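You operate a simulated robot arm through the tools that you are given. There is no shell and no other tool. Be economical: measure what you need, move in short steps, check, and stop when the job is done.

The job below is to be done with a simulated two-armed robot. You get a single attempt, and the scene is never put back.

JOB
Take the lid off the white lidded box and lay it down on the paint table. Then open the door of the low green cabinet, fetch the enamel tin in black from the upper shelf of the low green cabinet and set it on the rear shelf of the tall welder cart, then shut the door. Then open the left door of the left low cabinet. The order counts.

Only the result counts: the job must be done as asked and must still hold three seconds after the hand-in. Knocking over, shifting, dropping, spilling or breaking anything else fails it. A push-on lid holds only when it is set on centred and level and pressed home; a screw cap is set on level and turned clockwise until tight.

ROBOT AND FRAMES
Two 7-joint arms with two-finger parallel grippers on one trunk, on a base that drives. Base frame: it is fixed to the floor where the robot stands at the start and does not move with it; the origin is under the middle of the robot, x ahead of it, y to its left, z up. Units: m, degrees, N and s.
The left shoulder is at the start at [0.05, 0.165, 1.155], the right one opposite. Places, roughly: door of the low green cabinet [0.4, -1.6, 0.5]; enamel tin in black [0.5, -1.75, 0.5]; left door of the left low cabinet [-5.3, 8.8, 0.5]; rear shelf of the tall welder cart [-1.4, 2.2, 0.6]; white lidded box (13x11x13 cm) [0.7, -0.1, 0.9]. Payload 3.91 kg a hand.
The TCP of each hand is the grasp point between the finger pads, 0.03 m short of the fingertips. In the tool frame z runs along the fingers and y along their closing line. Largest opening 0.11 m; finger width 0.02, thickness 0.01; the body of the gripper, 0.048 by 0.112 m, starts 0.055 m behind the TCP.
Orientation is that of the tool frame in the base frame, as a unit quaternion [w, x, y, z]. With the fingers straight down and closing along the base's y, the tool's x points along the base's -x, its y along +y and its z along -z.

CONTROLS
- The arms move only by the tool apply_moves. It takes "left_series", "right_series" or both (then of equal length, played together; a hand with none holds still); each is a list of rows, each an object (a shift or turn left out is 0, a gripper value left out holds the last) with "gripper": the closure in counts, from 0 (fully open) to 255 (shut); "xyz": the shift along the base's x, y, z in mm, a list of three; "dr": the turn, a rotation vector about the base's x, y, z in degrees, a list of three. In form: [{"gripper": gripper, "xyz": [dx, dy, dz], "dr": [ax, ay, az]}, ...]. A call has 1 to 10 rows; each row is the pose to reach, as a shift and turn from the pose commanded when the call began. A row lasts 0.2 s, in which the tool goes at most 0.05 m and 8.6 degrees; a call with a longer step from one row to the next is refused whole, and so is a gripper value outside its range. Where a pose cannot be reached the arm comes as near as it can. A force on the tool above 40 N (or 10 N above the force at the start of the call, whichever is more), or a blocked arm, ends the call early, and 0.2 s more pass. Each finger travels about 0.045 m/s and halts on what it meets, pressing with about 42 N; the grip force reading is that of the motor and also rises with nothing between the fingers. The clock runs only during rows and for 0.2 s after the last one: add rows that repeat a pose to give the fingers time. It gives the time, the measured TCP pose, the force on the tool (base axes), the opening and the grip force at its end, in the units of the frame above (readings bear some noise), with the torque about the TCP (base axes, N m) and any sound that the robot's microphone picked up.
- Cameras (640 x 400 px; columns grow to the right, rows downward): "scene" is now at [0.1277, -0.0169, 1.3453]; the picture's right is [-0.23, -0.97, 0.00], its down [-0.44, 0.11, -0.89] and it looks along [0.87, -0.21, -0.45] (base axes); focal length 248 px, centre (320, 200). "left" rides on the left gripper at [0.073, -0.017, -0.103] in its tool frame; the picture's right is [0.23, 0.97, 0.00], its down [-0.76, 0.18, -0.62] and it looks along [-0.61, 0.14, 0.78] (tool axes); focal length 222 px, centre (320, 200). "right" rides on the right gripper at [0.072, 0.017, -0.103] in its tool frame; the picture's right is [-0.23, 0.97, 0.00], its down [-0.76, -0.18, -0.62] and it looks along [-0.61, -0.14, 0.78] (tool axes); focal length 222 px, centre (320, 200). There is no depth. A picture from a camera that has moved, and an enlarged one, comes with that camera's place and axes in the base frame and with its lens. The place of the scene camera against the robot may be out by one fixed shift of up to 0.012 m in any direction.
- camera(camera): a new picture of that camera. The clock stands still meanwhile.
- move_column(by): slides the trunk up (or, below 0, down) by that many m; the arms and the scene camera ride with it, the base frame stays. It gives what a move gives, with no picture.
- base_move(legs): drives the robot by 1 to 6 legs, each [ahead, left, turn to the left] in m, m and degrees, along the robot's own axes; the way and the turn of a leg run together, so that a leg with both is an arc; at most 1.5 m and 180 degrees a leg. The arms and the cameras ride along, it lands a little off, and it stops where it bumps. It gives what a move gives.
- turn_head(pan, tilt): turns the head with the scene camera to pan (to the left, within 80 degrees either way) and tilt (down, from -29 to 69), counted from straight ahead of the robot. It gives what a move gives.
- inspect(camera, box): a new picture of the part [left, top, right, bottom] of that camera's present view, enlarged. The clock stands still meanwhile.
- close_job(): hands the job in; it is judged then, once.

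Go step by step. Nothing tells you exact positions but the pictures and the camera data: compare them with the known pose of the tool, close in by small moves and look again before you grip or let go. The budget is 165 turns and 138 pictures, counting those below and the enlarged ones. Unless the task says otherwise, let go and move clear before handing in.

The tools are called as name(argument=value, ...) on one line, values as JSON. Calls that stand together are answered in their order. apply_moves: Moves the arms, as the interface text tells. Its arguments: {"type":"object","properties":{"left_series":{"type":"array","items":{"type":"object","properties":{"gripper":{"type":"number"},"xyz":{"type":"array","items":{"type":"number"}},"dr":{"type":"array","items":{"type":"number"}}}}},"right_series":{"type":"array","items":{"type":"object","properties":{"gripper":{"type":"number"},"xyz":{"type":"array","items":{"type":"number"}},"dr":{"type":"array","items":{"type":"number"}}}}}},"required":[]} The other tools are called the same way: move_column (by) slides the trunk up or down; base_move (legs) drives the base; turn_head (pan, tilt) turns the head that bears the scene camera; camera (camera) takes a picture; inspect (camera, box) takes an enlarged picture of a part of a camera's view; close_job () hands the job in.

At the start:

```text
time: 0.0
left_tcp_pos: [0.4479, 0.0584, 1.1879]
left_ee_rot: [0.0, 0.0, 1.0, -0.001]
left_contact_force: [-0.1, -0.1, -0.4]
left_ft_torque: [-0.01, -0.02, 0.0]
left_width: 0.1104
left_grip_force: 0.1
right_tcp_pos: [0.3559, -0.2178, 1.15]
right_ee_rot: [0.001, 0.0, 1.0, 0.0]
right_contact_force: [-0.3, -0.3, 0.1]
right_ft_torque: [-0.02, -0.02, 0.0]
right_width: 0.11
right_grip_force: 0.0
trunk travel left (down, up): [-0.375, 0.128]
robot x, y, heading: [0.002, 0.0, 0.1]
head pan, tilt: [-13.6, 26.7]
```

scene: 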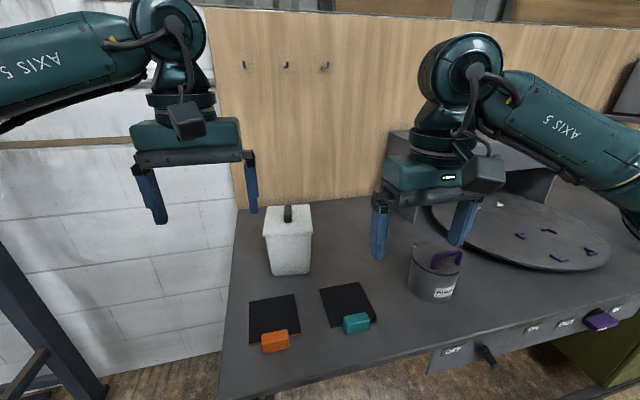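
right: 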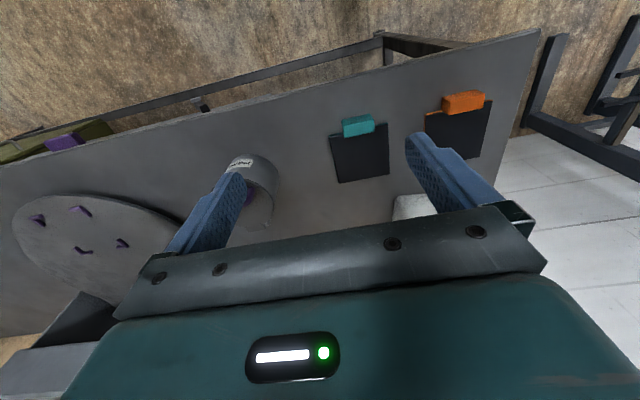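
left: 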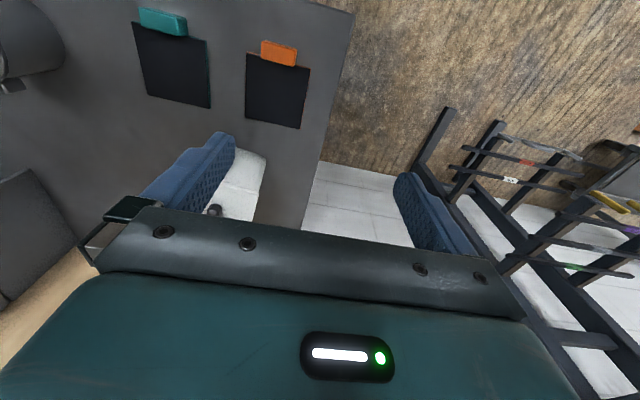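

I see the white box on the table at about [0.7, -0.07], with a dark handle on its lid. I zoom in to measure it.

inspect(camera="scene", box=[220, 180, 380, 300])

inspect(camera="left", box=[120, 120, 360, 270])

```text
3.33 times, centred on (300, 240) of scene
camera zoom: at [0.1277, -0.0169, 1.3453], right [-0.23, -0.97, 0.0], down [-0.44, 0.11, -0.89], along [0.87, -0.21, -0.45], focal length 827 px, centre (387, 67)
```

zoom: 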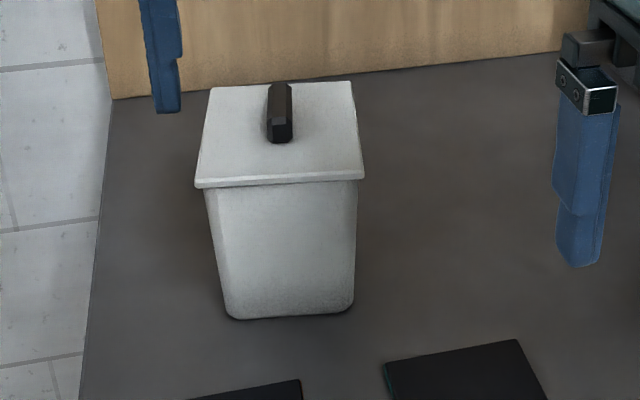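

```text
2.67 times, centred on (240, 195) of left
camera zoom: at [0.3763, 0.0412, 1.291], right [-0.23, 0.97, 0.0], down [0.76, 0.18, 0.62], along [0.61, 0.14, -0.78], focal length 592 px, centre (533, 213)
```

zoom: 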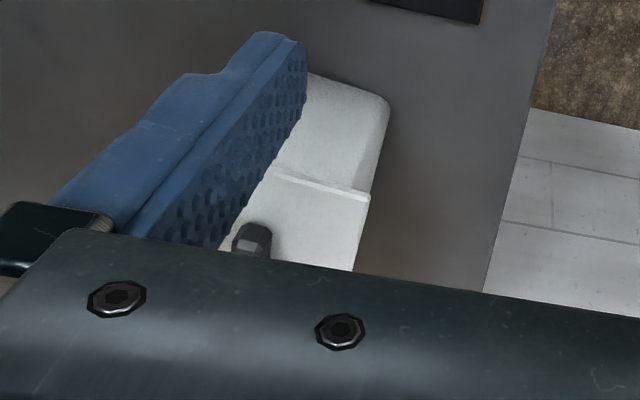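

The handle bar runs about x 0.62–0.69 at y ≈ -0.065, top z ≈ 1.05, and the box is yawed about -8°. I bring the right hand above it and move the left hand aside.

apply_moves(right_series=[{"xyz": [37, 0, 0]}, {"xyz": [75, 19, 0]}, {"xyz": [112, 38, 0]}, {"xyz": [150, 60, 0]}, {"xyz": [187, 85, 0], "dr": [0, 0, -2]}, {"xyz": [224, 110, 0], "dr": [0, 0, -4]}, {"xyz": [262, 132, 0], "dr": [0, 0, -6]}, {"xyz": [299, 153, 0], "dr": [0, 0, -8]}, {"xyz": [299, 153, 0], "dr": [0, 0, -8]}], left_series=[{"xyz": [0, 40, 0]}, {"xyz": [0, 80, 0]}, {"xyz": [-20, 120, 0]}, {"xyz": [-40, 140, 0]}, {"xyz": [-60, 160, 0]}, {"xyz": [-80, 160, 0]}, {"xyz": [-100, 160, 0]}, {"xyz": [-100, 160, 0]}, {"xyz": [-100, 160, 0]}])

camera(camera="right")

camera(camera="scene")

```text
time: 2.0
left_tcp_pos: [0.3515, 0.2174, 1.1852]
left_ee_rot: [-0.001, 0.0, 1.0, 0.0]
left_contact_force: [0.3, -0.4, 0.7]
left_ft_torque: [0.02, 0.0, 0.05]
left_width: 0.1099
left_grip_force: 0.1
right_tcp_pos: [0.616, -0.0759, 1.1399]
right_ee_rot: [0.001, 0.068, 0.998, 0.0]
right_contact_force: [0.9, 0.4, 0.1]
right_ft_torque: [0.03, -0.02, 0.0]
right_width: 0.1101
right_grip_force: 0.1
right hand out of reach, approached as far as the arm can: row 7, 8, 9
trunk travel left (down, up): [-0.375, 0.128]
robot x, y, heading: [-0.001, 0.0017, -0.2]
head pan, tilt: [-13.6, 26.7]
```

```text
132 pictures are left
camera right: at [0.5453, -0.0489, 1.244], right [0.36, 0.93, 0.0], down [0.73, -0.28, 0.62], along [0.58, -0.22, -0.78], focal length 222 px, centre (320, 200)
```

right: 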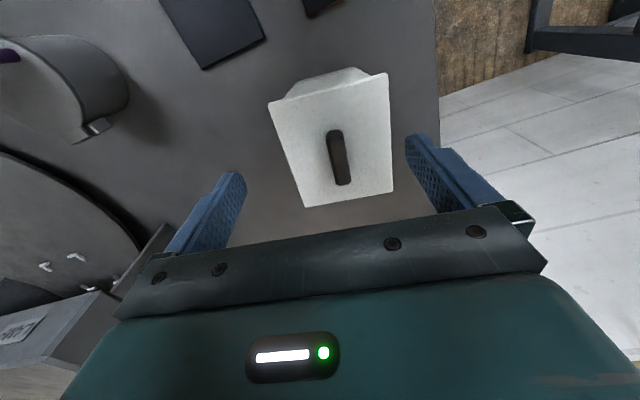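

```text
131 pictures are left
camera scene: at [0.1274, -0.0167, 1.3454], right [-0.23, -0.97, 0.0], down [-0.44, 0.11, -0.89], along [0.87, -0.21, -0.45], focal length 248 px, centre (320, 200)
```

scene: 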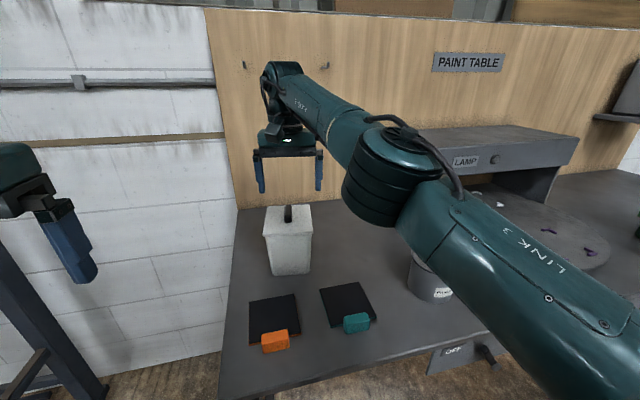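

The arm is at its reach limit 4 cm short of the handle, which sits at about (0.65, -0.068). I look down to check the clearance for driving closer.

turn_head(pan=0, tilt=69)

camera(camera="scene")

```text
time: 3.1
left_tcp_pos: [0.3509, 0.2177, 1.1865]
left_ee_rot: [0.0, -0.002, 1.0, 0.0]
left_contact_force: [-0.8, 0.6, -0.5]
left_ft_torque: [-0.03, 0.01, 0.03]
left_width: 0.11
left_grip_force: 0.0
right_tcp_pos: [0.6155, -0.0757, 1.1388]
right_ee_rot: [-0.001, 0.07, 0.998, 0.0]
right_contact_force: [0.1, -0.6, -0.5]
right_ft_torque: [-0.04, -0.03, 0.02]
right_width: 0.1098
right_grip_force: 0.1
trunk travel left (down, up): [-0.375, 0.128]
robot x, y, heading: [-0.0018, -0.001, 0.0]
head pan, tilt: [0.0, 68.8]
```

```text
130 pictures are left
camera scene: at [0.0946, 0.0046, 1.2886], right [0.0, -1.0, 0.0], down [-0.93, 0.0, -0.36], along [0.36, 0.0, -0.93], focal length 248 px, centre (320, 200)
```

scene: 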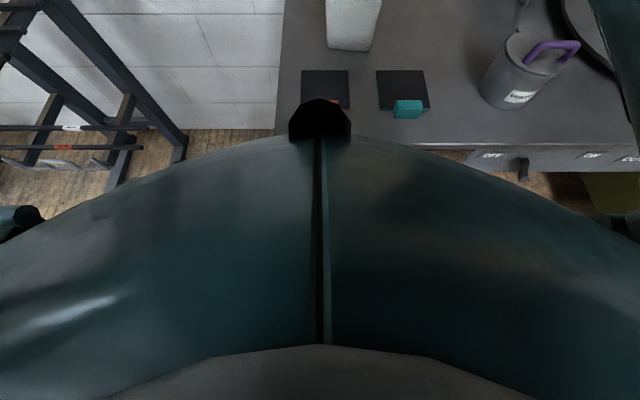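

The trunk stands clear of the table edge, so I inch the base ahead 9 cm.

base_move(legs=[[0.09, 0, 0]])

turn_head(pan=-13, tilt=35)

camera(camera="right")

```text
time: 4.3
left_tcp_pos: [0.4297, 0.218, 1.1872]
left_ee_rot: [0.0, -0.001, 1.0, 0.0]
left_contact_force: [0.8, -0.4, 0.0]
left_ft_torque: [0.03, -0.05, 0.02]
left_width: 0.11
left_grip_force: 0.1
right_tcp_pos: [0.6946, -0.0753, 1.1391]
right_ee_rot: [0.001, 0.069, 0.998, 0.001]
right_contact_force: [-0.5, 0.8, -0.2]
right_ft_torque: [-0.01, -0.06, 0.0]
right_width: 0.11
right_grip_force: 0.1
trunk travel left (down, up): [-0.375, 0.128]
robot x, y, heading: [0.0783, -0.0048, -0.3]
head pan, tilt: [0.0, 68.8]
stopped in leg 1: the robot was blocked; the commanded pose is now the measured one
```

```text
time: 5.3
left_tcp_pos: [0.4326, 0.2192, 1.1859]
left_ee_rot: [-0.001, -0.002, 1.0, 0.0]
left_contact_force: [0.7, -0.4, 0.0]
left_ft_torque: [0.01, 0.0, 0.0]
left_width: 0.1099
left_grip_force: 0.1
right_tcp_pos: [0.6964, -0.0767, 1.1382]
right_ee_rot: [0.001, 0.07, 0.998, 0.0]
right_contact_force: [-0.2, -0.5, 0.1]
right_ft_torque: [-0.03, 0.03, -0.01]
right_width: 0.1099
right_grip_force: 0.0
trunk travel left (down, up): [-0.375, 0.128]
robot x, y, heading: [0.0778, -0.0031, -0.1]
head pan, tilt: [-13.0, 35.0]
```

```text
129 pictures are left
camera right: at [0.6262, -0.0494, 1.2432], right [0.36, 0.93, 0.0], down [0.73, -0.28, 0.62], along [0.58, -0.22, -0.78], focal length 222 px, centre (320, 200)
```

right: 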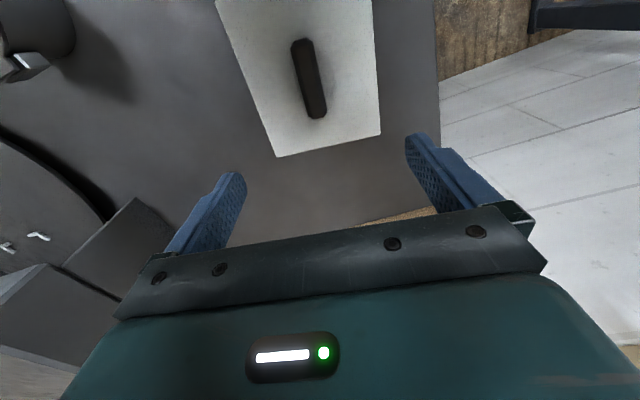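

The base touched the table's edge and stopped; the hand can now reach. The handle centre is at about (0.66, -0.072), with lid top ≈ 1.01 and handle top ≈ 1.04, so I align above it and lower.

apply_moves(right_series=[{"xyz": [-18, 2, 0]}, {"xyz": [-35, 4, 0]}, {"xyz": [-35, 4, -25]}, {"xyz": [-35, 4, -50]}, {"xyz": [-35, 4, -50]}])

camera(camera="right")

inspect(camera="scene", box=[200, 100, 360, 200])

```text
time: 6.5
left_tcp_pos: [0.4321, 0.2175, 1.1855]
left_ee_rot: [0.0, -0.002, 1.0, 0.001]
left_contact_force: [1.0, -0.5, -0.3]
left_ft_torque: [-0.02, -0.03, 0.02]
left_width: 0.1099
left_grip_force: 0.0
right_tcp_pos: [0.6991, -0.0624, 1.1161]
right_ee_rot: [0.0, 0.069, 0.998, -0.001]
right_contact_force: [-0.3, -0.2, -0.3]
right_ft_torque: [-0.03, -0.01, 0.03]
right_width: 0.1098
right_grip_force: 0.1
right hand out of reach, approached as far as the arm can: row 1, 2, 3, 4, 5
trunk travel left (down, up): [-0.375, 0.128]
robot x, y, heading: [0.0823, -0.0006, -0.0]
head pan, tilt: [-13.0, 35.0]
```

```text
128 pictures are left
camera right: at [0.6284, -0.036, 1.2197], right [0.36, 0.93, 0.0], down [0.73, -0.28, 0.62], along [0.58, -0.22, -0.78], focal length 222 px, centre (320, 200)
```

right: 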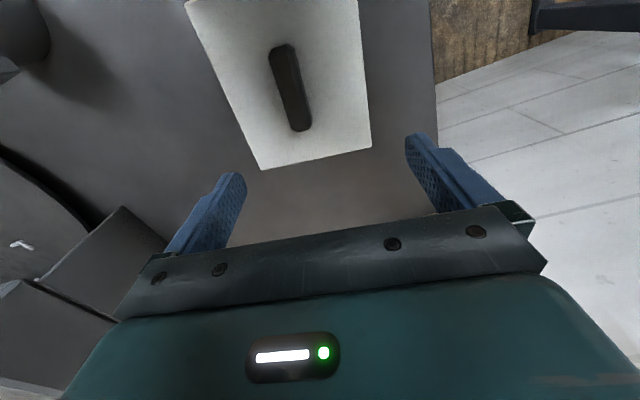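

```text
4.00 times, centred on (280, 150) of scene
camera zoom: at [0.2047, -0.0151, 1.3323], right [-0.22, -0.97, 0.0], down [-0.56, 0.13, -0.82], along [0.8, -0.18, -0.57], focal length 993 px, centre (480, 400)
```

zoom: 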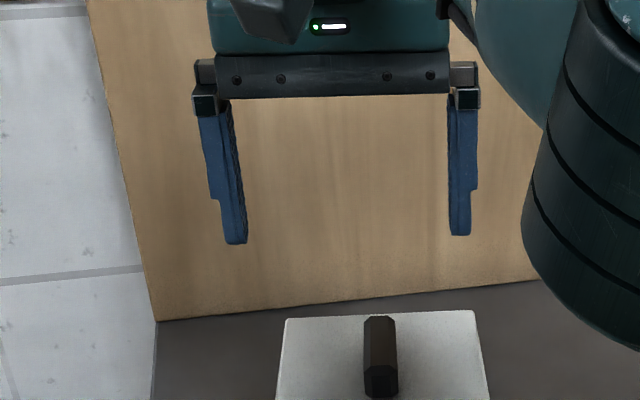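

The commanded pose was still the unreachable one, so the hand lagged. I step back again and check.

apply_moves(right_series=[{"xyz": [-20, -5, 0]}, {"xyz": [-40, -10, 0]}, {"xyz": [-40, -10, 0]}])

camera(camera="right")

```text
time: 7.3
left_tcp_pos: [0.4314, 0.217, 1.1871]
left_ee_rot: [-0.001, -0.002, 1.0, -0.001]
left_contact_force: [0.3, -0.7, 0.2]
left_ft_torque: [-0.01, 0.02, -0.02]
left_width: 0.1098
left_grip_force: 0.0
right_tcp_pos: [0.697, -0.0617, 1.1187]
right_ee_rot: [-0.001, 0.07, 0.998, 0.001]
right_contact_force: [-0.4, 0.4, -0.2]
right_ft_torque: [-0.03, 0.0, 0.03]
right_width: 0.1102
right_grip_force: 0.0
right hand out of reach, approached as far as the arm can: row 1, 2, 3
trunk travel left (down, up): [-0.375, 0.128]
robot x, y, heading: [0.0774, -0.0048, -0.0]
head pan, tilt: [-13.0, 35.0]
```

```text
126 pictures are left
camera right: at [0.6271, -0.0356, 1.2239], right [0.36, 0.93, 0.0], down [0.73, -0.28, 0.62], along [0.58, -0.22, -0.78], focal length 222 px, centre (320, 200)
```

right: 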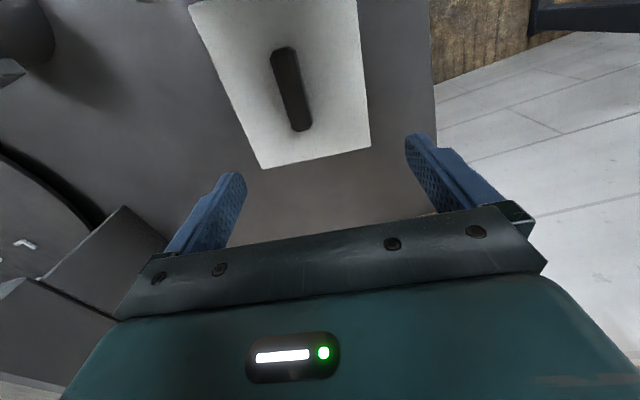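

The arm seems stuck at a joint limit. I retract it more toward the shoulder to free it.

apply_moves(right_series=[{"xyz": [-45, -10, 10]}, {"xyz": [-90, -30, 20]}, {"xyz": [-130, -50, 30]}, {"xyz": [-170, -70, 30]}, {"xyz": [-170, -70, 30]}])

```text
refused: row 2 steps farther than a row can; nothing moved
```

apply_moves(right_series=[{"xyz": [-40, -10, 5]}, {"xyz": [-80, -25, 10]}, {"xyz": [-115, -40, 20]}, {"xyz": [-150, -55, 30]}, {"xyz": [-150, -55, 30]}])

```text
time: 8.5
left_tcp_pos: [0.431, 0.218, 1.1865]
left_ee_rot: [-0.001, -0.001, 1.0, 0.001]
left_contact_force: [0.2, -0.7, 0.5]
left_ft_torque: [-0.01, 0.03, 0.01]
left_width: 0.1102
left_grip_force: 0.0
right_tcp_pos: [0.5472, -0.1169, 1.1499]
right_ee_rot: [-0.001, 0.071, 0.997, 0.001]
right_contact_force: [-0.2, -0.5, 0.0]
right_ft_torque: [-0.01, 0.01, 0.02]
right_width: 0.1101
right_grip_force: 0.0
right hand out of reach, approached as far as the arm can: row 1
trunk travel left (down, up): [-0.375, 0.128]
robot x, y, heading: [0.0825, 0.0028, 0.1]
head pan, tilt: [-13.0, 35.0]
```

The arm is free again. I lower to z 1.09 first, which is better for reach, then go forward over the handle.

apply_moves(right_series=[{"xyz": [0, 0, -30]}, {"xyz": [0, 15, -60]}, {"xyz": [35, 30, -60]}, {"xyz": [75, 38, -60]}, {"xyz": [112, 45, -60]}, {"xyz": [112, 45, -60]}])

camera(camera="right")

```text
time: 9.9
left_tcp_pos: [0.4311, 0.2178, 1.1868]
left_ee_rot: [0.0, -0.001, 1.0, 0.0]
left_contact_force: [-0.3, 0.4, -0.2]
left_ft_torque: [0.01, 0.02, -0.02]
left_width: 0.11
left_grip_force: 0.2
right_tcp_pos: [0.6565, -0.0717, 1.0862]
right_ee_rot: [0.0, 0.07, 0.998, 0.0]
right_contact_force: [-0.7, -0.7, 0.0]
right_ft_torque: [0.01, -0.03, 0.01]
right_width: 0.11
right_grip_force: 0.0
trunk travel left (down, up): [-0.375, 0.128]
robot x, y, heading: [0.0812, -0.0002, 0.0]
head pan, tilt: [-13.0, 35.0]
```

```text
125 pictures are left
camera right: at [0.5873, -0.0457, 1.1916], right [0.36, 0.93, 0.0], down [0.73, -0.28, 0.62], along [0.58, -0.22, -0.78], focal length 222 px, centre (320, 200)
```

right: 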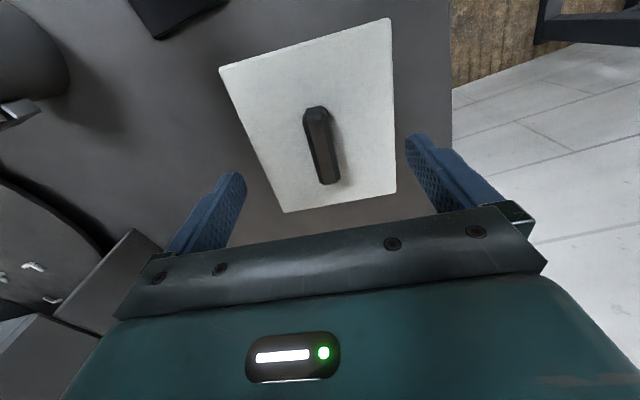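

The hand is centred over the handle. I lower to grip height and close.

apply_moves(right_series=[{"xyz": [4, 0, -20]}, {"xyz": [4, 0, -40]}, {"xyz": [4, 0, -42]}, {"xyz": [4, 0, -42], "gripper": 255}, {"xyz": [4, 0, -42], "gripper": 255}, {"xyz": [4, 0, -42], "gripper": 255}, {"xyz": [4, 0, -42], "gripper": 255}, {"xyz": [4, 0, -42], "gripper": 255}, {"xyz": [4, 0, -42], "gripper": 255}])

camera(camera="right")

```text
time: 11.9
left_tcp_pos: [0.4302, 0.2196, 1.1878]
left_ee_rot: [0.001, -0.002, 1.0, -0.001]
left_contact_force: [0.4, 0.1, -0.4]
left_ft_torque: [-0.03, -0.02, 0.03]
left_width: 0.11
left_grip_force: 0.0
right_tcp_pos: [0.6612, -0.0667, 1.049]
right_ee_rot: [0.005, 0.067, 0.998, 0.005]
right_contact_force: [6.7, 3.0, 24.7]
right_ft_torque: [-0.8, 0.24, -0.02]
right_width: 0.0171
right_grip_force: 33.3
trunk travel left (down, up): [-0.375, 0.128]
robot x, y, heading: [0.0809, -0.001, 0.1]
head pan, tilt: [-13.0, 35.0]
```

```text
124 pictures are left
camera right: at [0.5905, -0.0425, 1.1529], right [0.36, 0.93, 0.01], down [0.72, -0.28, 0.63], along [0.59, -0.22, -0.78], focal length 222 px, centre (320, 200)
```

right: 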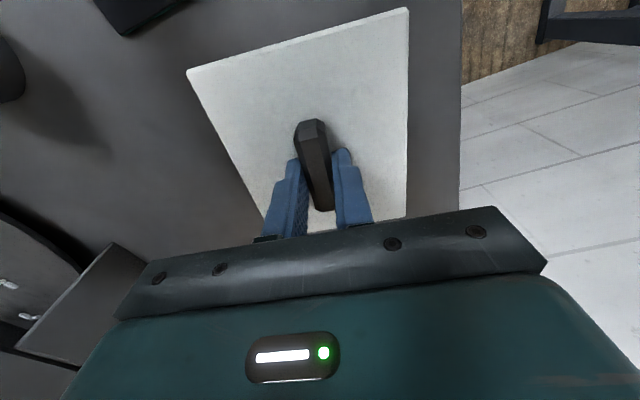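

The handle is gripped at 17 mm. I lift gently and check that the lid comes off and the box stays.

apply_moves(right_series=[{"xyz": [0, 0, 10]}, {"xyz": [0, 0, 20]}, {"xyz": [0, 0, 30]}, {"xyz": [0, 0, 45]}, {"xyz": [0, 0, 60]}, {"xyz": [0, 0, 60]}])

camera(camera="scene")

```text
time: 13.3
left_tcp_pos: [0.4314, 0.2172, 1.1866]
left_ee_rot: [0.0, -0.002, 1.0, 0.0]
left_contact_force: [-0.2, 0.6, 0.1]
left_ft_torque: [0.03, 0.0, -0.02]
left_width: 0.1102
left_grip_force: 0.0
right_tcp_pos: [0.6613, -0.0711, 1.1063]
right_ee_rot: [-0.001, 0.071, 0.998, 0.0]
right_contact_force: [-0.1, -0.2, -3.2]
right_ft_torque: [-0.01, 0.0, -0.02]
right_width: 0.0171
right_grip_force: 41.5
trunk travel left (down, up): [-0.375, 0.128]
robot x, y, heading: [0.0793, -0.0028, 0.0]
head pan, tilt: [-13.0, 35.0]
```

```text
123 pictures are left
camera scene: at [0.205, -0.0152, 1.3322], right [-0.22, -0.97, 0.0], down [-0.56, 0.13, -0.82], along [0.8, -0.18, -0.57], focal length 248 px, centre (320, 200)
```

scene: 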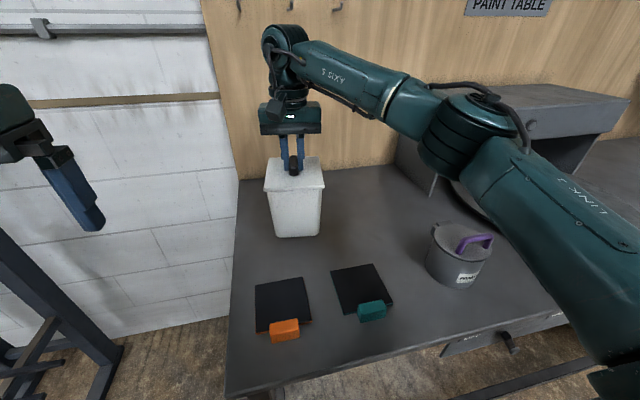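

I zoom in to see whether only the lid rose.

inspect(camera="scene", box=[230, 120, 360, 260])

camera(camera="right")

```text
2.86 times, centred on (295, 190) of scene
camera zoom: at [0.205, -0.0152, 1.3322], right [-0.22, -0.97, 0.0], down [-0.56, 0.13, -0.82], along [0.8, -0.18, -0.57], focal length 709 px, centre (391, 229)
```

zoom: 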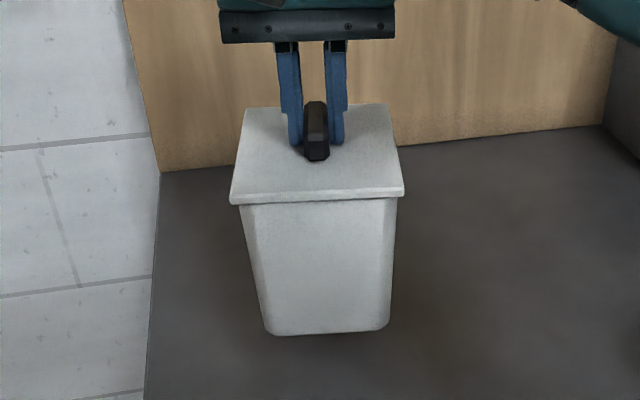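

```text
121 pictures are left
camera right: at [0.5916, -0.0449, 1.2115], right [0.36, 0.93, 0.0], down [0.73, -0.28, 0.62], along [0.58, -0.22, -0.78], focal length 222 px, centre (320, 200)
```

right: 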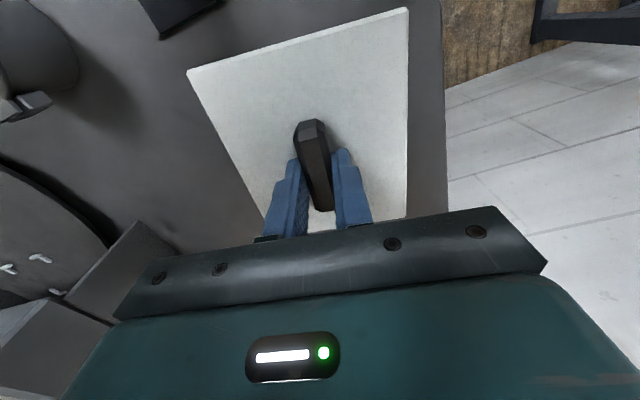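

The whole box came up with the lid, so it is a push-on lid and I need the left hand to hold the body. I set the box back down in the same place first and then measure the body.

apply_moves(right_series=[{"xyz": [0, 0, -20]}, {"xyz": [0, 0, -40]}, {"xyz": [0, 0, -50]}, {"xyz": [0, 0, -55]}, {"xyz": [0, 0, -58]}, {"xyz": [0, 0, -58]}])

inspect(camera="scene", box=[230, 160, 360, 290])

```text
time: 14.7
left_tcp_pos: [0.4309, 0.218, 1.1864]
left_ee_rot: [-0.001, -0.002, 1.0, 0.0]
left_contact_force: [-0.8, -0.1, -0.3]
left_ft_torque: [0.0, 0.01, 0.01]
left_width: 0.1098
left_grip_force: 0.1
right_tcp_pos: [0.661, -0.0707, 1.0497]
right_ee_rot: [0.0, 0.07, 0.998, 0.0]
right_contact_force: [0.0, 0.5, -1.0]
right_ft_torque: [-0.01, -0.16, 0.03]
right_width: 0.0171
right_grip_force: 41.7
trunk travel left (down, up): [-0.375, 0.128]
robot x, y, heading: [0.0795, -0.0031, -0.0]
head pan, tilt: [-13.0, 35.0]
```

```text
3.08 times, centred on (295, 225) of scene
camera zoom: at [0.2048, -0.0152, 1.3323], right [-0.22, -0.97, 0.0], down [-0.56, 0.13, -0.82], along [0.8, -0.18, -0.57], focal length 764 px, centre (397, 123)
```

zoom: 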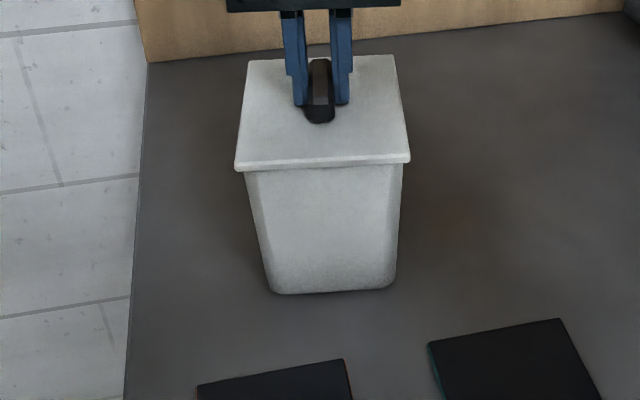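

The box is back on the table and still held by its lid. Its body tapers to about 10 cm, so I bring the left hand in pitched 40° from the front to straddle it, stopping first at a standoff.

apply_moves(left_series=[{"xyz": [0, -35, -10], "dr": [-0.4, -6.2, -0.9]}, {"xyz": [0, -70, -25], "dr": [-0.9, -12.5, -1.9]}, {"xyz": [0, -105, -45], "dr": [-1.3, -18.7, -2.8]}, {"xyz": [5, -140, -70], "dr": [-1.75, -24.9, -3.75]}, {"xyz": [15, -175, -95], "dr": [-2.2, -31.2, -4.7]}, {"xyz": [35, -210, -120], "dr": [-2.6, -37.4, -5.6]}, {"xyz": [60, -240, -145], "dr": [-3.1, -43.7, -6.6]}, {"xyz": [85, -262, -165], "dr": [-3.5, -49.9, -7.5]}, {"xyz": [98, -270, -180], "dr": [-3.5, -49.9, -7.5]}, {"xyz": [98, -270, -180], "dr": [-3.5, -49.9, -7.5]}])

camera(camera="left")

camera(camera="scene")

```text
time: 16.9
left_tcp_pos: [0.5289, -0.0512, 1.0052]
left_ee_rot: [0.422, 0.061, 0.904, -0.03]
left_contact_force: [-0.2, 0.2, 0.1]
left_ft_torque: [0.0, 0.05, 0.0]
left_width: 0.1101
left_grip_force: 0.1
right_tcp_pos: [0.6605, -0.0708, 1.0484]
right_ee_rot: [0.0, 0.07, 0.998, -0.001]
right_contact_force: [-1.1, -0.3, 0.4]
right_ft_torque: [-0.02, 0.0, 0.0]
right_width: 0.0167
right_grip_force: 42.0
trunk travel left (down, up): [-0.375, 0.128]
robot x, y, heading: [0.0812, -0.0032, -0.2]
head pan, tilt: [-13.0, 35.0]
```

```text
119 pictures are left
camera left: at [0.4034, -0.0507, 1.0163], right [-0.01, 0.98, -0.18], down [0.04, 0.18, 0.98], along [1.0, 0.0, -0.04], focal length 222 px, centre (320, 200)
```

left: 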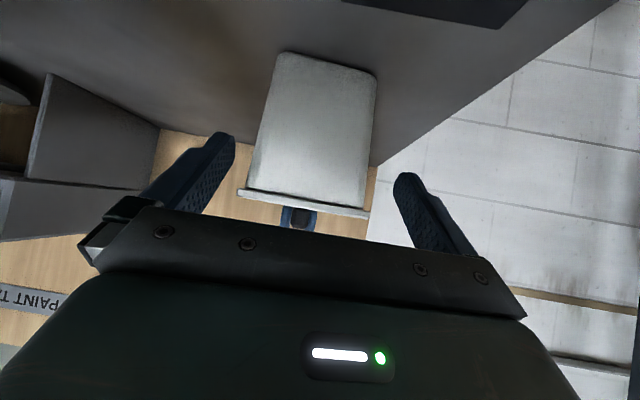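

```text
118 pictures are left
camera scene: at [0.2046, -0.0151, 1.3323], right [-0.22, -0.97, 0.0], down [-0.56, 0.13, -0.82], along [0.8, -0.18, -0.57], focal length 248 px, centre (320, 200)
```

scene: 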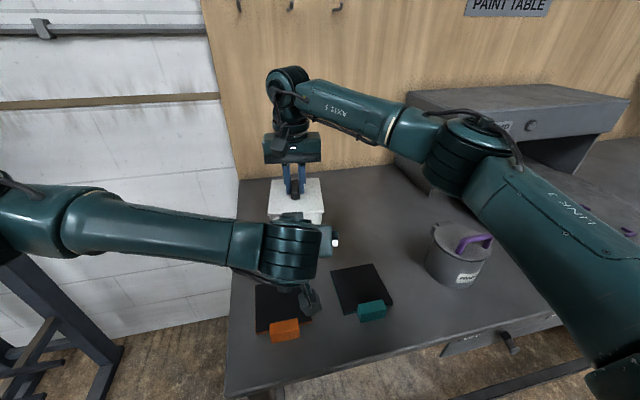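

The left view shows the body centred at y ≈ -0.0655, about 9.9 cm wide at grip height, with the table at z ≈ 0.885. I advance diagonally most of the way and check.

apply_moves(left_series=[{"xyz": [20, -3, -17]}, {"xyz": [40, -6, -34]}, {"xyz": [55, -9, -47]}, {"xyz": [55, -9, -47]}])

camera(camera="left")

```text
time: 17.9
left_tcp_pos: [0.5848, -0.0618, 0.9608]
left_ee_rot: [0.421, 0.062, 0.905, -0.03]
left_contact_force: [0.9, -0.5, -0.7]
left_ft_torque: [0.0, 0.0, 0.0]
left_width: 0.11
left_grip_force: 0.0
right_tcp_pos: [0.6597, -0.0701, 1.0494]
right_ee_rot: [0.0, 0.07, 0.998, 0.0]
right_contact_force: [0.7, 0.1, -0.6]
right_ft_torque: [0.02, 0.01, 0.03]
right_width: 0.0169
right_grip_force: 42.0
trunk travel left (down, up): [-0.375, 0.128]
robot x, y, heading: [0.0789, -0.0004, -0.2]
head pan, tilt: [-13.0, 35.0]
```

```text
117 pictures are left
camera left: at [0.4581, -0.0603, 0.972], right [-0.01, 0.98, -0.18], down [0.04, 0.18, 0.98], along [1.0, 0.0, -0.04], focal length 222 px, centre (320, 200)
```

left: 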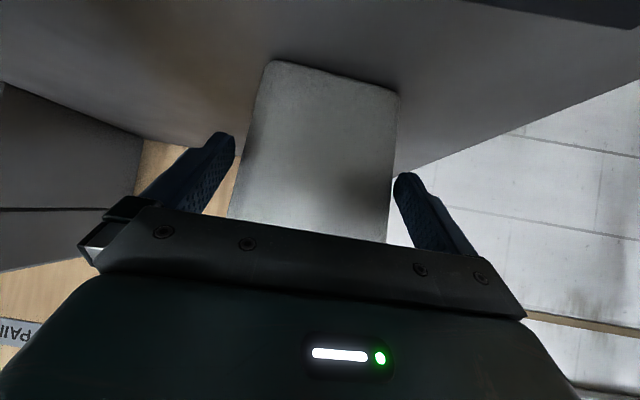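

inspect(camera="left", box=[200, 100, 440, 250])

```text
2.67 times, centred on (320, 175) of left
camera zoom: at [0.4581, -0.0603, 0.972], right [-0.01, 0.98, -0.18], down [0.04, 0.18, 0.98], along [1.0, 0.0, -0.04], focal length 592 px, centre (320, 267)
```

zoom: 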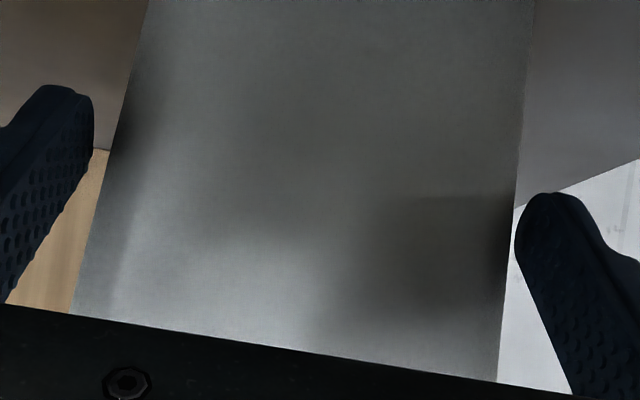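

The hand needs about 3 mm of +y. I correct that and then advance to grip depth.

apply_moves(left_series=[{"xyz": [0, 3, 0]}, {"xyz": [10, 2, -8]}, {"xyz": [20, 0, -17]}, {"xyz": [20, 0, -17]}])

inspect(camera="left", box=[200, 100, 440, 250])

```text
time: 18.9
left_tcp_pos: [0.604, -0.0616, 0.9425]
left_ee_rot: [0.421, 0.062, 0.904, -0.03]
left_contact_force: [0.2, -0.2, -0.4]
left_ft_torque: [0.02, -0.04, 0.02]
left_width: 0.1099
left_grip_force: 0.1
right_tcp_pos: [0.6609, -0.0701, 1.0487]
right_ee_rot: [0.0, 0.07, 0.998, 0.0]
right_contact_force: [0.4, -0.3, -0.3]
right_ft_torque: [-0.02, -0.18, 0.07]
right_width: 0.0169
right_grip_force: 42.1
trunk travel left (down, up): [-0.375, 0.128]
robot x, y, heading: [0.0817, 0.002, 0.2]
head pan, tilt: [-13.0, 35.0]
```

```text
2.67 times, centred on (320, 175) of left
camera zoom: at [0.4778, -0.0609, 0.9531], right [-0.01, 0.98, -0.18], down [0.04, 0.18, 0.98], along [1.0, 0.0, -0.04], focal length 592 px, centre (320, 267)
```

zoom: 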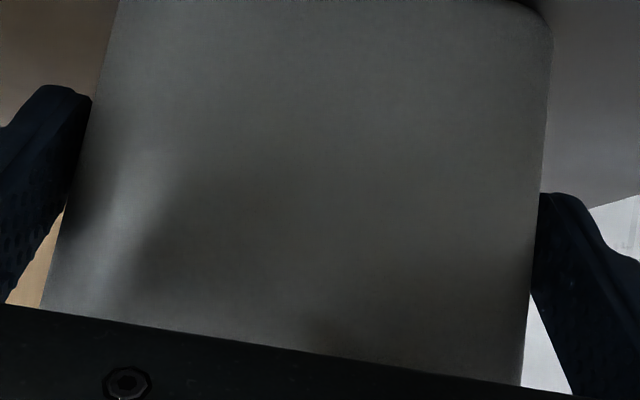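

It is centred with no contact. I advance the last centimetre and close the left gripper on the body.

apply_moves(left_series=[{"xyz": [10, -1, -9]}, {"xyz": [10, -1, -9]}, {"xyz": [10, -1, -9], "gripper": 255}, {"xyz": [10, -1, -9], "gripper": 255}, {"xyz": [10, -1, -9], "gripper": 255}, {"xyz": [10, -1, -9], "gripper": 255}])

inspect(camera="left", box=[200, 100, 440, 250])

```text
time: 20.3
left_tcp_pos: [0.614, -0.0612, 0.9323]
left_ee_rot: [0.421, 0.063, 0.904, -0.03]
left_contact_force: [1.2, -0.2, -0.7]
left_ft_torque: [-0.08, -0.01, 0.0]
left_width: 0.1043
left_grip_force: 42.0
right_tcp_pos: [0.6611, -0.0723, 1.0482]
right_ee_rot: [0.0, 0.07, 0.998, 0.0]
right_contact_force: [-0.7, 0.6, -0.5]
right_ft_torque: [0.03, 0.04, 0.02]
right_width: 0.0165
right_grip_force: 42.0
trunk travel left (down, up): [-0.375, 0.128]
robot x, y, heading: [0.0824, 0.0015, -0.1]
head pan, tilt: [-13.0, 35.0]
heard: snap
```

```text
2.67 times, centred on (320, 175) of left
camera zoom: at [0.4876, -0.061, 0.9432], right [-0.01, 0.98, -0.18], down [0.04, 0.18, 0.98], along [1.0, 0.0, -0.04], focal length 592 px, centre (320, 267)
```

zoom: 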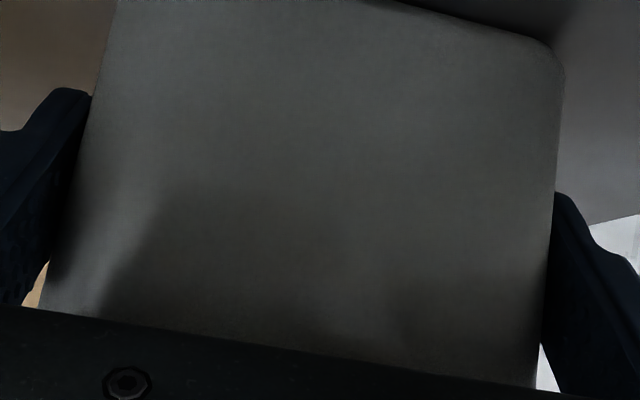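

The left hand holds the body at 104 mm, and I heard a snap. I lift the lid with the right hand.

apply_moves(right_series=[{"xyz": [0, 0, 8]}, {"xyz": [0, 0, 16]}, {"xyz": [0, 0, 30]}, {"xyz": [0, 0, 45]}, {"xyz": [0, 0, 60]}, {"xyz": [0, 0, 60]}])

inspect(camera="scene", box=[230, 110, 390, 310])

```text
time: 21.7
left_tcp_pos: [0.6141, -0.0614, 0.9324]
left_ee_rot: [0.42, 0.062, 0.905, -0.03]
left_contact_force: [-0.5, -0.4, 0.6]
left_ft_torque: [-0.02, 0.05, 0.0]
left_width: 0.1046
left_grip_force: 42.1
right_tcp_pos: [0.661, -0.0703, 1.1075]
right_ee_rot: [0.0, 0.07, 0.998, 0.0]
right_contact_force: [-0.7, 0.0, -0.2]
right_ft_torque: [0.01, -0.01, 0.05]
right_width: 0.0168
right_grip_force: 41.6
trunk travel left (down, up): [-0.375, 0.128]
robot x, y, heading: [0.0756, -0.0005, -0.1]
head pan, tilt: [-13.0, 35.0]
```

```text
2.00 times, centred on (310, 210) of scene
camera zoom: at [0.2049, -0.0152, 1.3322], right [-0.22, -0.97, 0.0], down [-0.56, 0.13, -0.82], along [0.8, -0.18, -0.57], focal length 496 px, centre (340, 180)
```

zoom: 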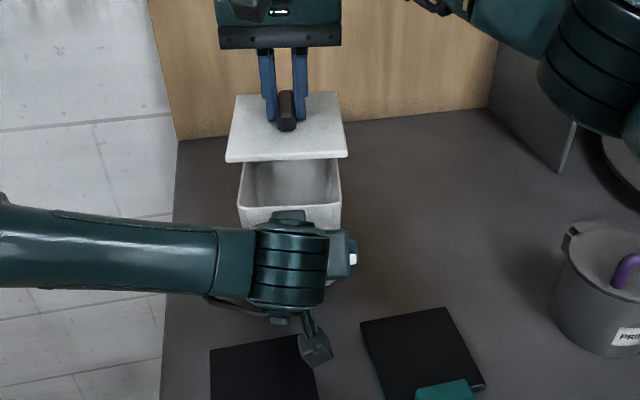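

The lid is off and the box stayed on the table. The left hand lets go and backs out along its approach line.

apply_moves(left_series=[{"gripper": 0}, {"gripper": 0}, {"gripper": 0}, {"xyz": [-10, 1, 9]}, {"xyz": [-25, 3, 21]}, {"xyz": [-55, 7, 46]}, {"xyz": [-85, 12, 72]}, {"xyz": [-105, 30, 100]}, {"xyz": [-115, 60, 130]}, {"xyz": [-125, 90, 150]}])

camera(camera="scene")

```text
time: 23.9
left_tcp_pos: [0.4905, 0.0268, 1.0832]
left_ee_rot: [0.421, 0.062, 0.904, -0.03]
left_contact_force: [-0.5, 0.3, 0.3]
left_ft_torque: [0.01, 0.03, 0.01]
left_width: 0.1097
left_grip_force: 0.1
right_tcp_pos: [0.6602, -0.0691, 1.1082]
right_ee_rot: [-0.001, 0.07, 0.998, 0.0]
right_contact_force: [-0.2, 0.2, 0.2]
right_ft_torque: [-0.02, -0.03, 0.01]
right_width: 0.0168
right_grip_force: 41.7
trunk travel left (down, up): [-0.375, 0.128]
robot x, y, heading: [0.0822, -0.0019, -0.1]
head pan, tilt: [-13.0, 35.0]
```

```text
112 pictures are left
camera scene: at [0.2045, -0.0146, 1.3323], right [-0.22, -0.97, 0.0], down [-0.56, 0.13, -0.82], along [0.8, -0.18, -0.57], focal length 248 px, centre (320, 200)
```

scene: 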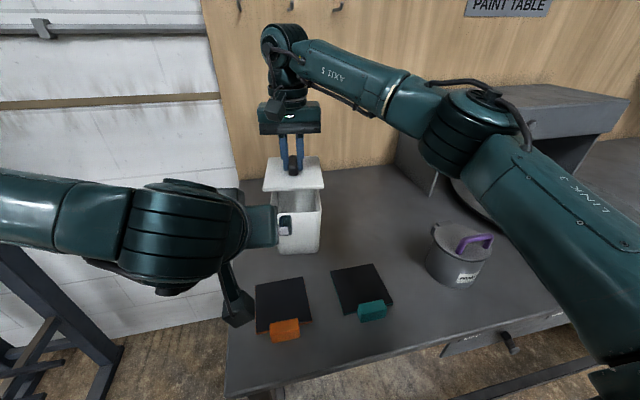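

The left hand is clear. I carry the lid right to the bare table at about (0.66, -0.245) and lower it.

apply_moves(right_series=[{"xyz": [0, -40, 10]}, {"xyz": [0, -80, 10]}, {"xyz": [0, -130, 10]}, {"xyz": [0, -176, 0]}, {"xyz": [0, -176, -40]}, {"xyz": [0, -176, -80]}, {"xyz": [0, -176, -120]}, {"xyz": [0, -176, -150]}, {"xyz": [0, -176, -160]}, {"xyz": [0, -176, -160]}])

inspect(camera="scene", box=[260, 110, 460, 310])

```text
time: 26.1
left_tcp_pos: [0.4915, 0.0272, 1.0823]
left_ee_rot: [0.421, 0.062, 0.905, -0.03]
left_contact_force: [-1.1, 0.7, 0.2]
left_ft_torque: [-0.01, -0.02, -0.01]
left_width: 0.11
left_grip_force: 0.1
right_tcp_pos: [0.6606, -0.2478, 0.9469]
right_ee_rot: [-0.001, 0.07, 0.998, 0.0]
right_contact_force: [-1.0, 0.0, -1.1]
right_ft_torque: [0.0, 0.01, -0.01]
right_width: 0.017
right_grip_force: 41.7
trunk travel left (down, up): [-0.375, 0.128]
robot x, y, heading: [0.0813, 0.0013, 0.0]
head pan, tilt: [-13.0, 35.0]
```

```text
2.00 times, centred on (360, 210) of scene
camera zoom: at [0.2048, -0.0151, 1.3322], right [-0.22, -0.97, 0.0], down [-0.56, 0.13, -0.82], along [0.8, -0.18, -0.57], focal length 496 px, centre (240, 180)
```

zoom: 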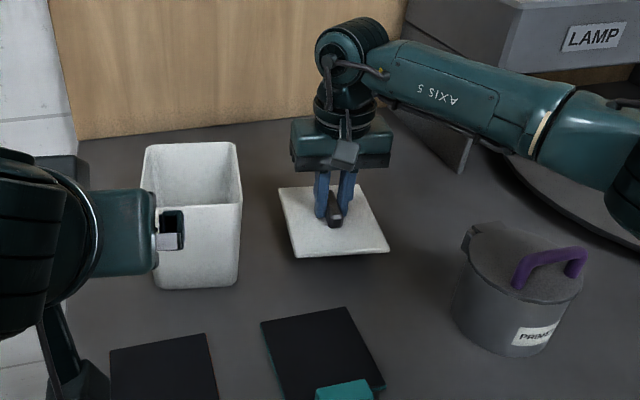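

The spot is clear. I lower the lid in small steps until it touches.

apply_moves(right_series=[{"xyz": [0, 0, -8]}, {"xyz": [0, 0, -13]}, {"xyz": [0, 0, -17]}, {"xyz": [0, 0, -17]}])

```text
time: 27.1
left_tcp_pos: [0.4898, 0.0272, 1.0835]
left_ee_rot: [0.421, 0.062, 0.904, -0.03]
left_contact_force: [-0.8, -0.1, -0.8]
left_ft_torque: [0.0, -0.02, -0.04]
left_width: 0.1101
left_grip_force: 0.1
right_tcp_pos: [0.6613, -0.2468, 0.9314]
right_ee_rot: [0.0, 0.07, 0.998, 0.0]
right_contact_force: [0.1, 0.9, -0.8]
right_ft_torque: [0.03, -0.03, 0.02]
right_width: 0.0169
right_grip_force: 41.8
trunk travel left (down, up): [-0.375, 0.128]
robot x, y, heading: [0.0769, -0.0003, -0.2]
head pan, tilt: [-13.0, 35.0]
```

apply_moves(right_series=[{"xyz": [0, 0, -2]}, {"xyz": [0, 0, -4]}, {"xyz": [0, 0, -6]}, {"xyz": [0, 0, -6]}])

inspect(camera="scene", box=[320, 150, 440, 260])

```text
time: 28.1
left_tcp_pos: [0.4899, 0.0257, 1.0829]
left_ee_rot: [0.42, 0.063, 0.905, -0.03]
left_contact_force: [0.1, -0.1, 1.4]
left_ft_torque: [0.01, -0.01, 0.01]
left_width: 0.11
left_grip_force: 0.0
right_tcp_pos: [0.6616, -0.2466, 0.9239]
right_ee_rot: [0.0, 0.07, 0.998, 0.001]
right_contact_force: [0.4, 0.5, -0.2]
right_ft_torque: [-0.03, 0.03, -0.01]
right_width: 0.0169
right_grip_force: 41.5
trunk travel left (down, up): [-0.375, 0.128]
robot x, y, heading: [0.0805, -0.0018, -0.0]
head pan, tilt: [-13.0, 35.0]
```

```text
3.64 times, centred on (380, 205) of scene
camera zoom: at [0.2048, -0.0151, 1.3323], right [-0.22, -0.97, 0.0], down [-0.56, 0.13, -0.82], along [0.8, -0.18, -0.57], focal length 903 px, centre (102, 182)
```

zoom: 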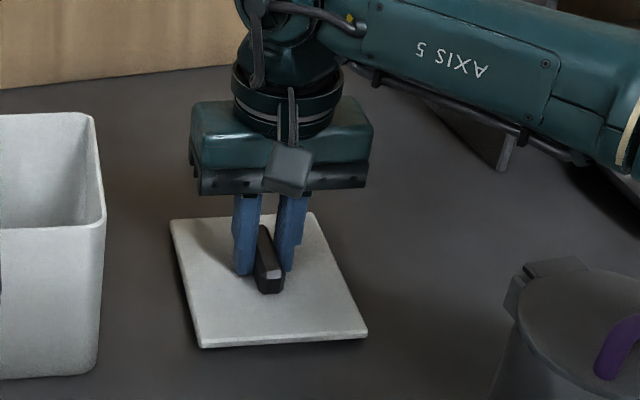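

apply_moves(right_series=[{"xyz": [0, 0, -2]}, {"xyz": [0, 0, -4]}, {"xyz": [0, 0, -6]}, {"xyz": [0, 0, -6]}])

```text
time: 29.1
left_tcp_pos: [0.4901, 0.0266, 1.0835]
left_ee_rot: [0.421, 0.063, 0.904, -0.031]
left_contact_force: [0.4, -0.9, 0.9]
left_ft_torque: [-0.01, -0.02, 0.02]
left_width: 0.1101
left_grip_force: 0.1
right_tcp_pos: [0.6606, -0.2463, 0.9182]
right_ee_rot: [0.0, 0.07, 0.998, 0.001]
right_contact_force: [-0.4, -0.7, -0.4]
right_ft_torque: [0.0, -0.03, 0.0]
right_width: 0.0166
right_grip_force: 41.9
trunk travel left (down, up): [-0.375, 0.128]
robot x, y, heading: [0.0762, -0.0014, 0.2]
head pan, tilt: [-13.0, 35.0]
```

apply_moves(right_series=[{"xyz": [0, 0, -2]}, {"xyz": [0, 0, -4]}, {"xyz": [0, 0, -6]}, {"xyz": [0, 0, -6]}])

inspect(camera="scene", box=[320, 150, 440, 260])

```text
time: 30.1
left_tcp_pos: [0.4887, 0.0264, 1.0857]
left_ee_rot: [0.422, 0.063, 0.904, -0.031]
left_contact_force: [0.5, 0.3, -0.5]
left_ft_torque: [0.01, -0.02, 0.0]
left_width: 0.11
left_grip_force: 0.0
right_tcp_pos: [0.6607, -0.247, 0.9184]
right_ee_rot: [0.004, 0.07, 0.998, 0.001]
right_contact_force: [-0.1, -4.5, 33.3]
right_ft_torque: [-0.04, 0.95, 0.04]
right_width: 0.017
right_grip_force: 41.8
trunk travel left (down, up): [-0.375, 0.128]
robot x, y, heading: [0.0794, -0.0013, -0.2]
head pan, tilt: [-13.0, 35.0]
```

```text
3.64 times, centred on (380, 205) of scene
camera zoom: at [0.2016, -0.0144, 1.333], right [-0.22, -0.97, 0.0], down [-0.56, 0.13, -0.82], along [0.8, -0.18, -0.57], focal length 903 px, centre (102, 182)
```

zoom: 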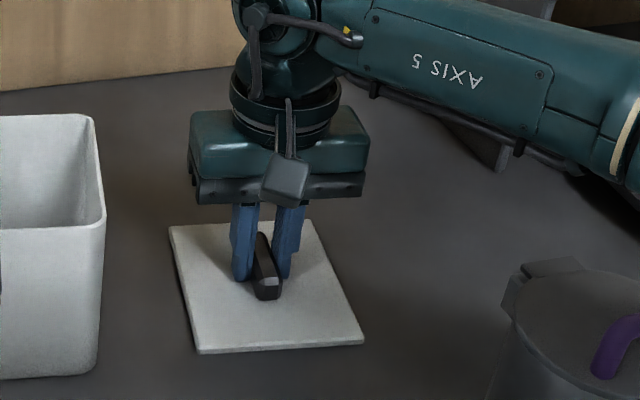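

It touches at TCP z = 0.918. I relieve the pressure, open and lift away.

apply_moves(right_series=[{"xyz": [0, 0, 5]}, {"xyz": [0, 0, 5], "gripper": 170}, {"xyz": [0, 0, 5], "gripper": 120}, {"xyz": [0, 0, 5], "gripper": 120}, {"xyz": [0, 0, 5], "gripper": 120}, {"xyz": [0, 0, 25], "gripper": 120}, {"xyz": [0, 0, 65]}, {"xyz": [0, 0, 110]}, {"xyz": [0, 0, 155]}, {"xyz": [0, 0, 190]}])

camera(camera="scene")

```text
time: 32.3
left_tcp_pos: [0.4897, 0.026, 1.0836]
left_ee_rot: [0.421, 0.062, 0.905, -0.03]
left_contact_force: [0.4, 0.6, -0.3]
left_ft_torque: [0.01, -0.01, -0.02]
left_width: 0.1098
left_grip_force: 0.0
right_tcp_pos: [0.6608, -0.2467, 1.1027]
right_ee_rot: [0.0, 0.07, 0.998, 0.0]
right_contact_force: [-0.6, 0.7, -0.5]
right_ft_torque: [0.01, 0.03, -0.02]
right_width: 0.0584
right_grip_force: 0.1
trunk travel left (down, up): [-0.375, 0.128]
robot x, y, heading: [0.0785, 0.0036, -0.0]
head pan, tilt: [-13.0, 35.0]
```

```text
108 pictures are left
camera scene: at [0.2044, -0.0149, 1.3323], right [-0.22, -0.97, 0.0], down [-0.56, 0.13, -0.82], along [0.8, -0.18, -0.57], focal length 248 px, centre (320, 200)
```

scene: 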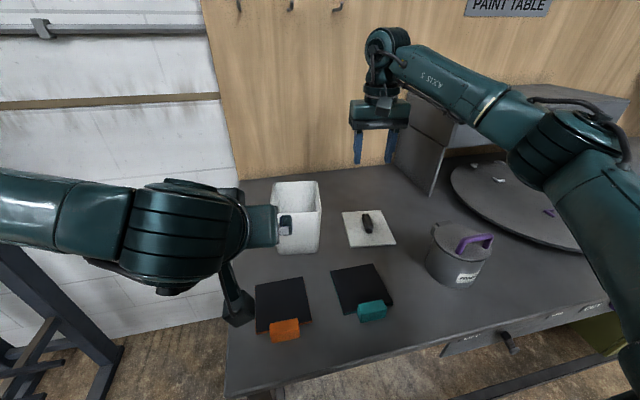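

The lid lies flat on the table beside the open box. I tuck both arms in before driving off.

apply_moves(right_series=[{"xyz": [-20, 0, 20]}, {"xyz": [-60, 0, 45]}, {"xyz": [-100, 0, 55]}, {"xyz": [-140, 0, 55]}, {"xyz": [-180, 0, 55]}, {"xyz": [-220, 0, 55]}, {"xyz": [-260, 0, 55]}, {"xyz": [-260, 0, 55]}], left_series=[{"xyz": [-10, 30, 15], "dr": [0.5, 7.1, 1.1]}, {"xyz": [-25, 60, 30], "dr": [1.0, 14.3, 2.1]}, {"xyz": [-40, 90, 50], "dr": [1.5, 21.4, 3.2]}, {"xyz": [-60, 120, 70], "dr": [2.0, 28.5, 4.3]}, {"xyz": [-75, 150, 85], "dr": [2.5, 35.6, 5.4]}, {"xyz": [-90, 170, 100], "dr": [3.0, 42.8, 6.4]}, {"xyz": [-100, 190, 105], "dr": [3.5, 49.9, 7.5]}, {"xyz": [-100, 190, 105], "dr": [3.5, 49.9, 7.5]}])

turn_head(pan=-75, tilt=25)

camera(camera="scene")

```text
time: 34.1
left_tcp_pos: [0.3887, 0.2194, 1.1893]
left_ee_rot: [-0.002, -0.002, 1.0, 0.0]
left_contact_force: [-0.6, -1.1, 0.2]
left_ft_torque: [-0.01, 0.01, 0.0]
left_width: 0.1098
left_grip_force: 0.1
right_tcp_pos: [0.4017, -0.2496, 1.1598]
right_ee_rot: [0.0, 0.07, 0.998, 0.0]
right_contact_force: [-0.2, 0.9, -0.3]
right_ft_torque: [-0.01, 0.0, 0.01]
right_width: 0.0582
right_grip_force: 0.0
trunk travel left (down, up): [-0.375, 0.128]
robot x, y, heading: [0.0792, -0.0008, 0.1]
head pan, tilt: [-13.0, 35.0]
```

```text
time: 35.4
left_tcp_pos: [0.3888, 0.2193, 1.1878]
left_ee_rot: [-0.001, -0.002, 1.0, 0.0]
left_contact_force: [0.6, -0.3, -0.1]
left_ft_torque: [0.03, -0.01, -0.03]
left_width: 0.1098
left_grip_force: 0.1
right_tcp_pos: [0.4011, -0.2494, 1.1594]
right_ee_rot: [-0.001, 0.07, 0.998, 0.0]
right_contact_force: [0.2, 0.0, 0.4]
right_ft_torque: [0.01, -0.03, 0.01]
right_width: 0.0582
right_grip_force: 0.1
trunk travel left (down, up): [-0.375, 0.128]
robot x, y, heading: [0.082, -0.0023, -0.1]
head pan, tilt: [-75.0, 25.0]
```

```text
107 pictures are left
camera scene: at [0.1429, -0.0843, 1.348], right [-0.97, -0.26, 0.0], down [-0.11, 0.41, -0.91], along [0.24, -0.88, -0.42], focal length 248 px, centre (320, 200)
```

scene: 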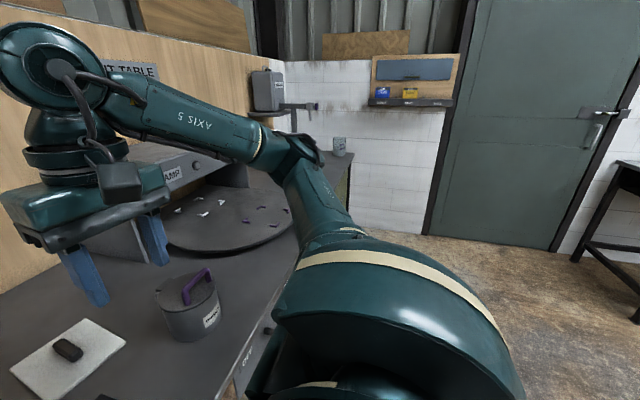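

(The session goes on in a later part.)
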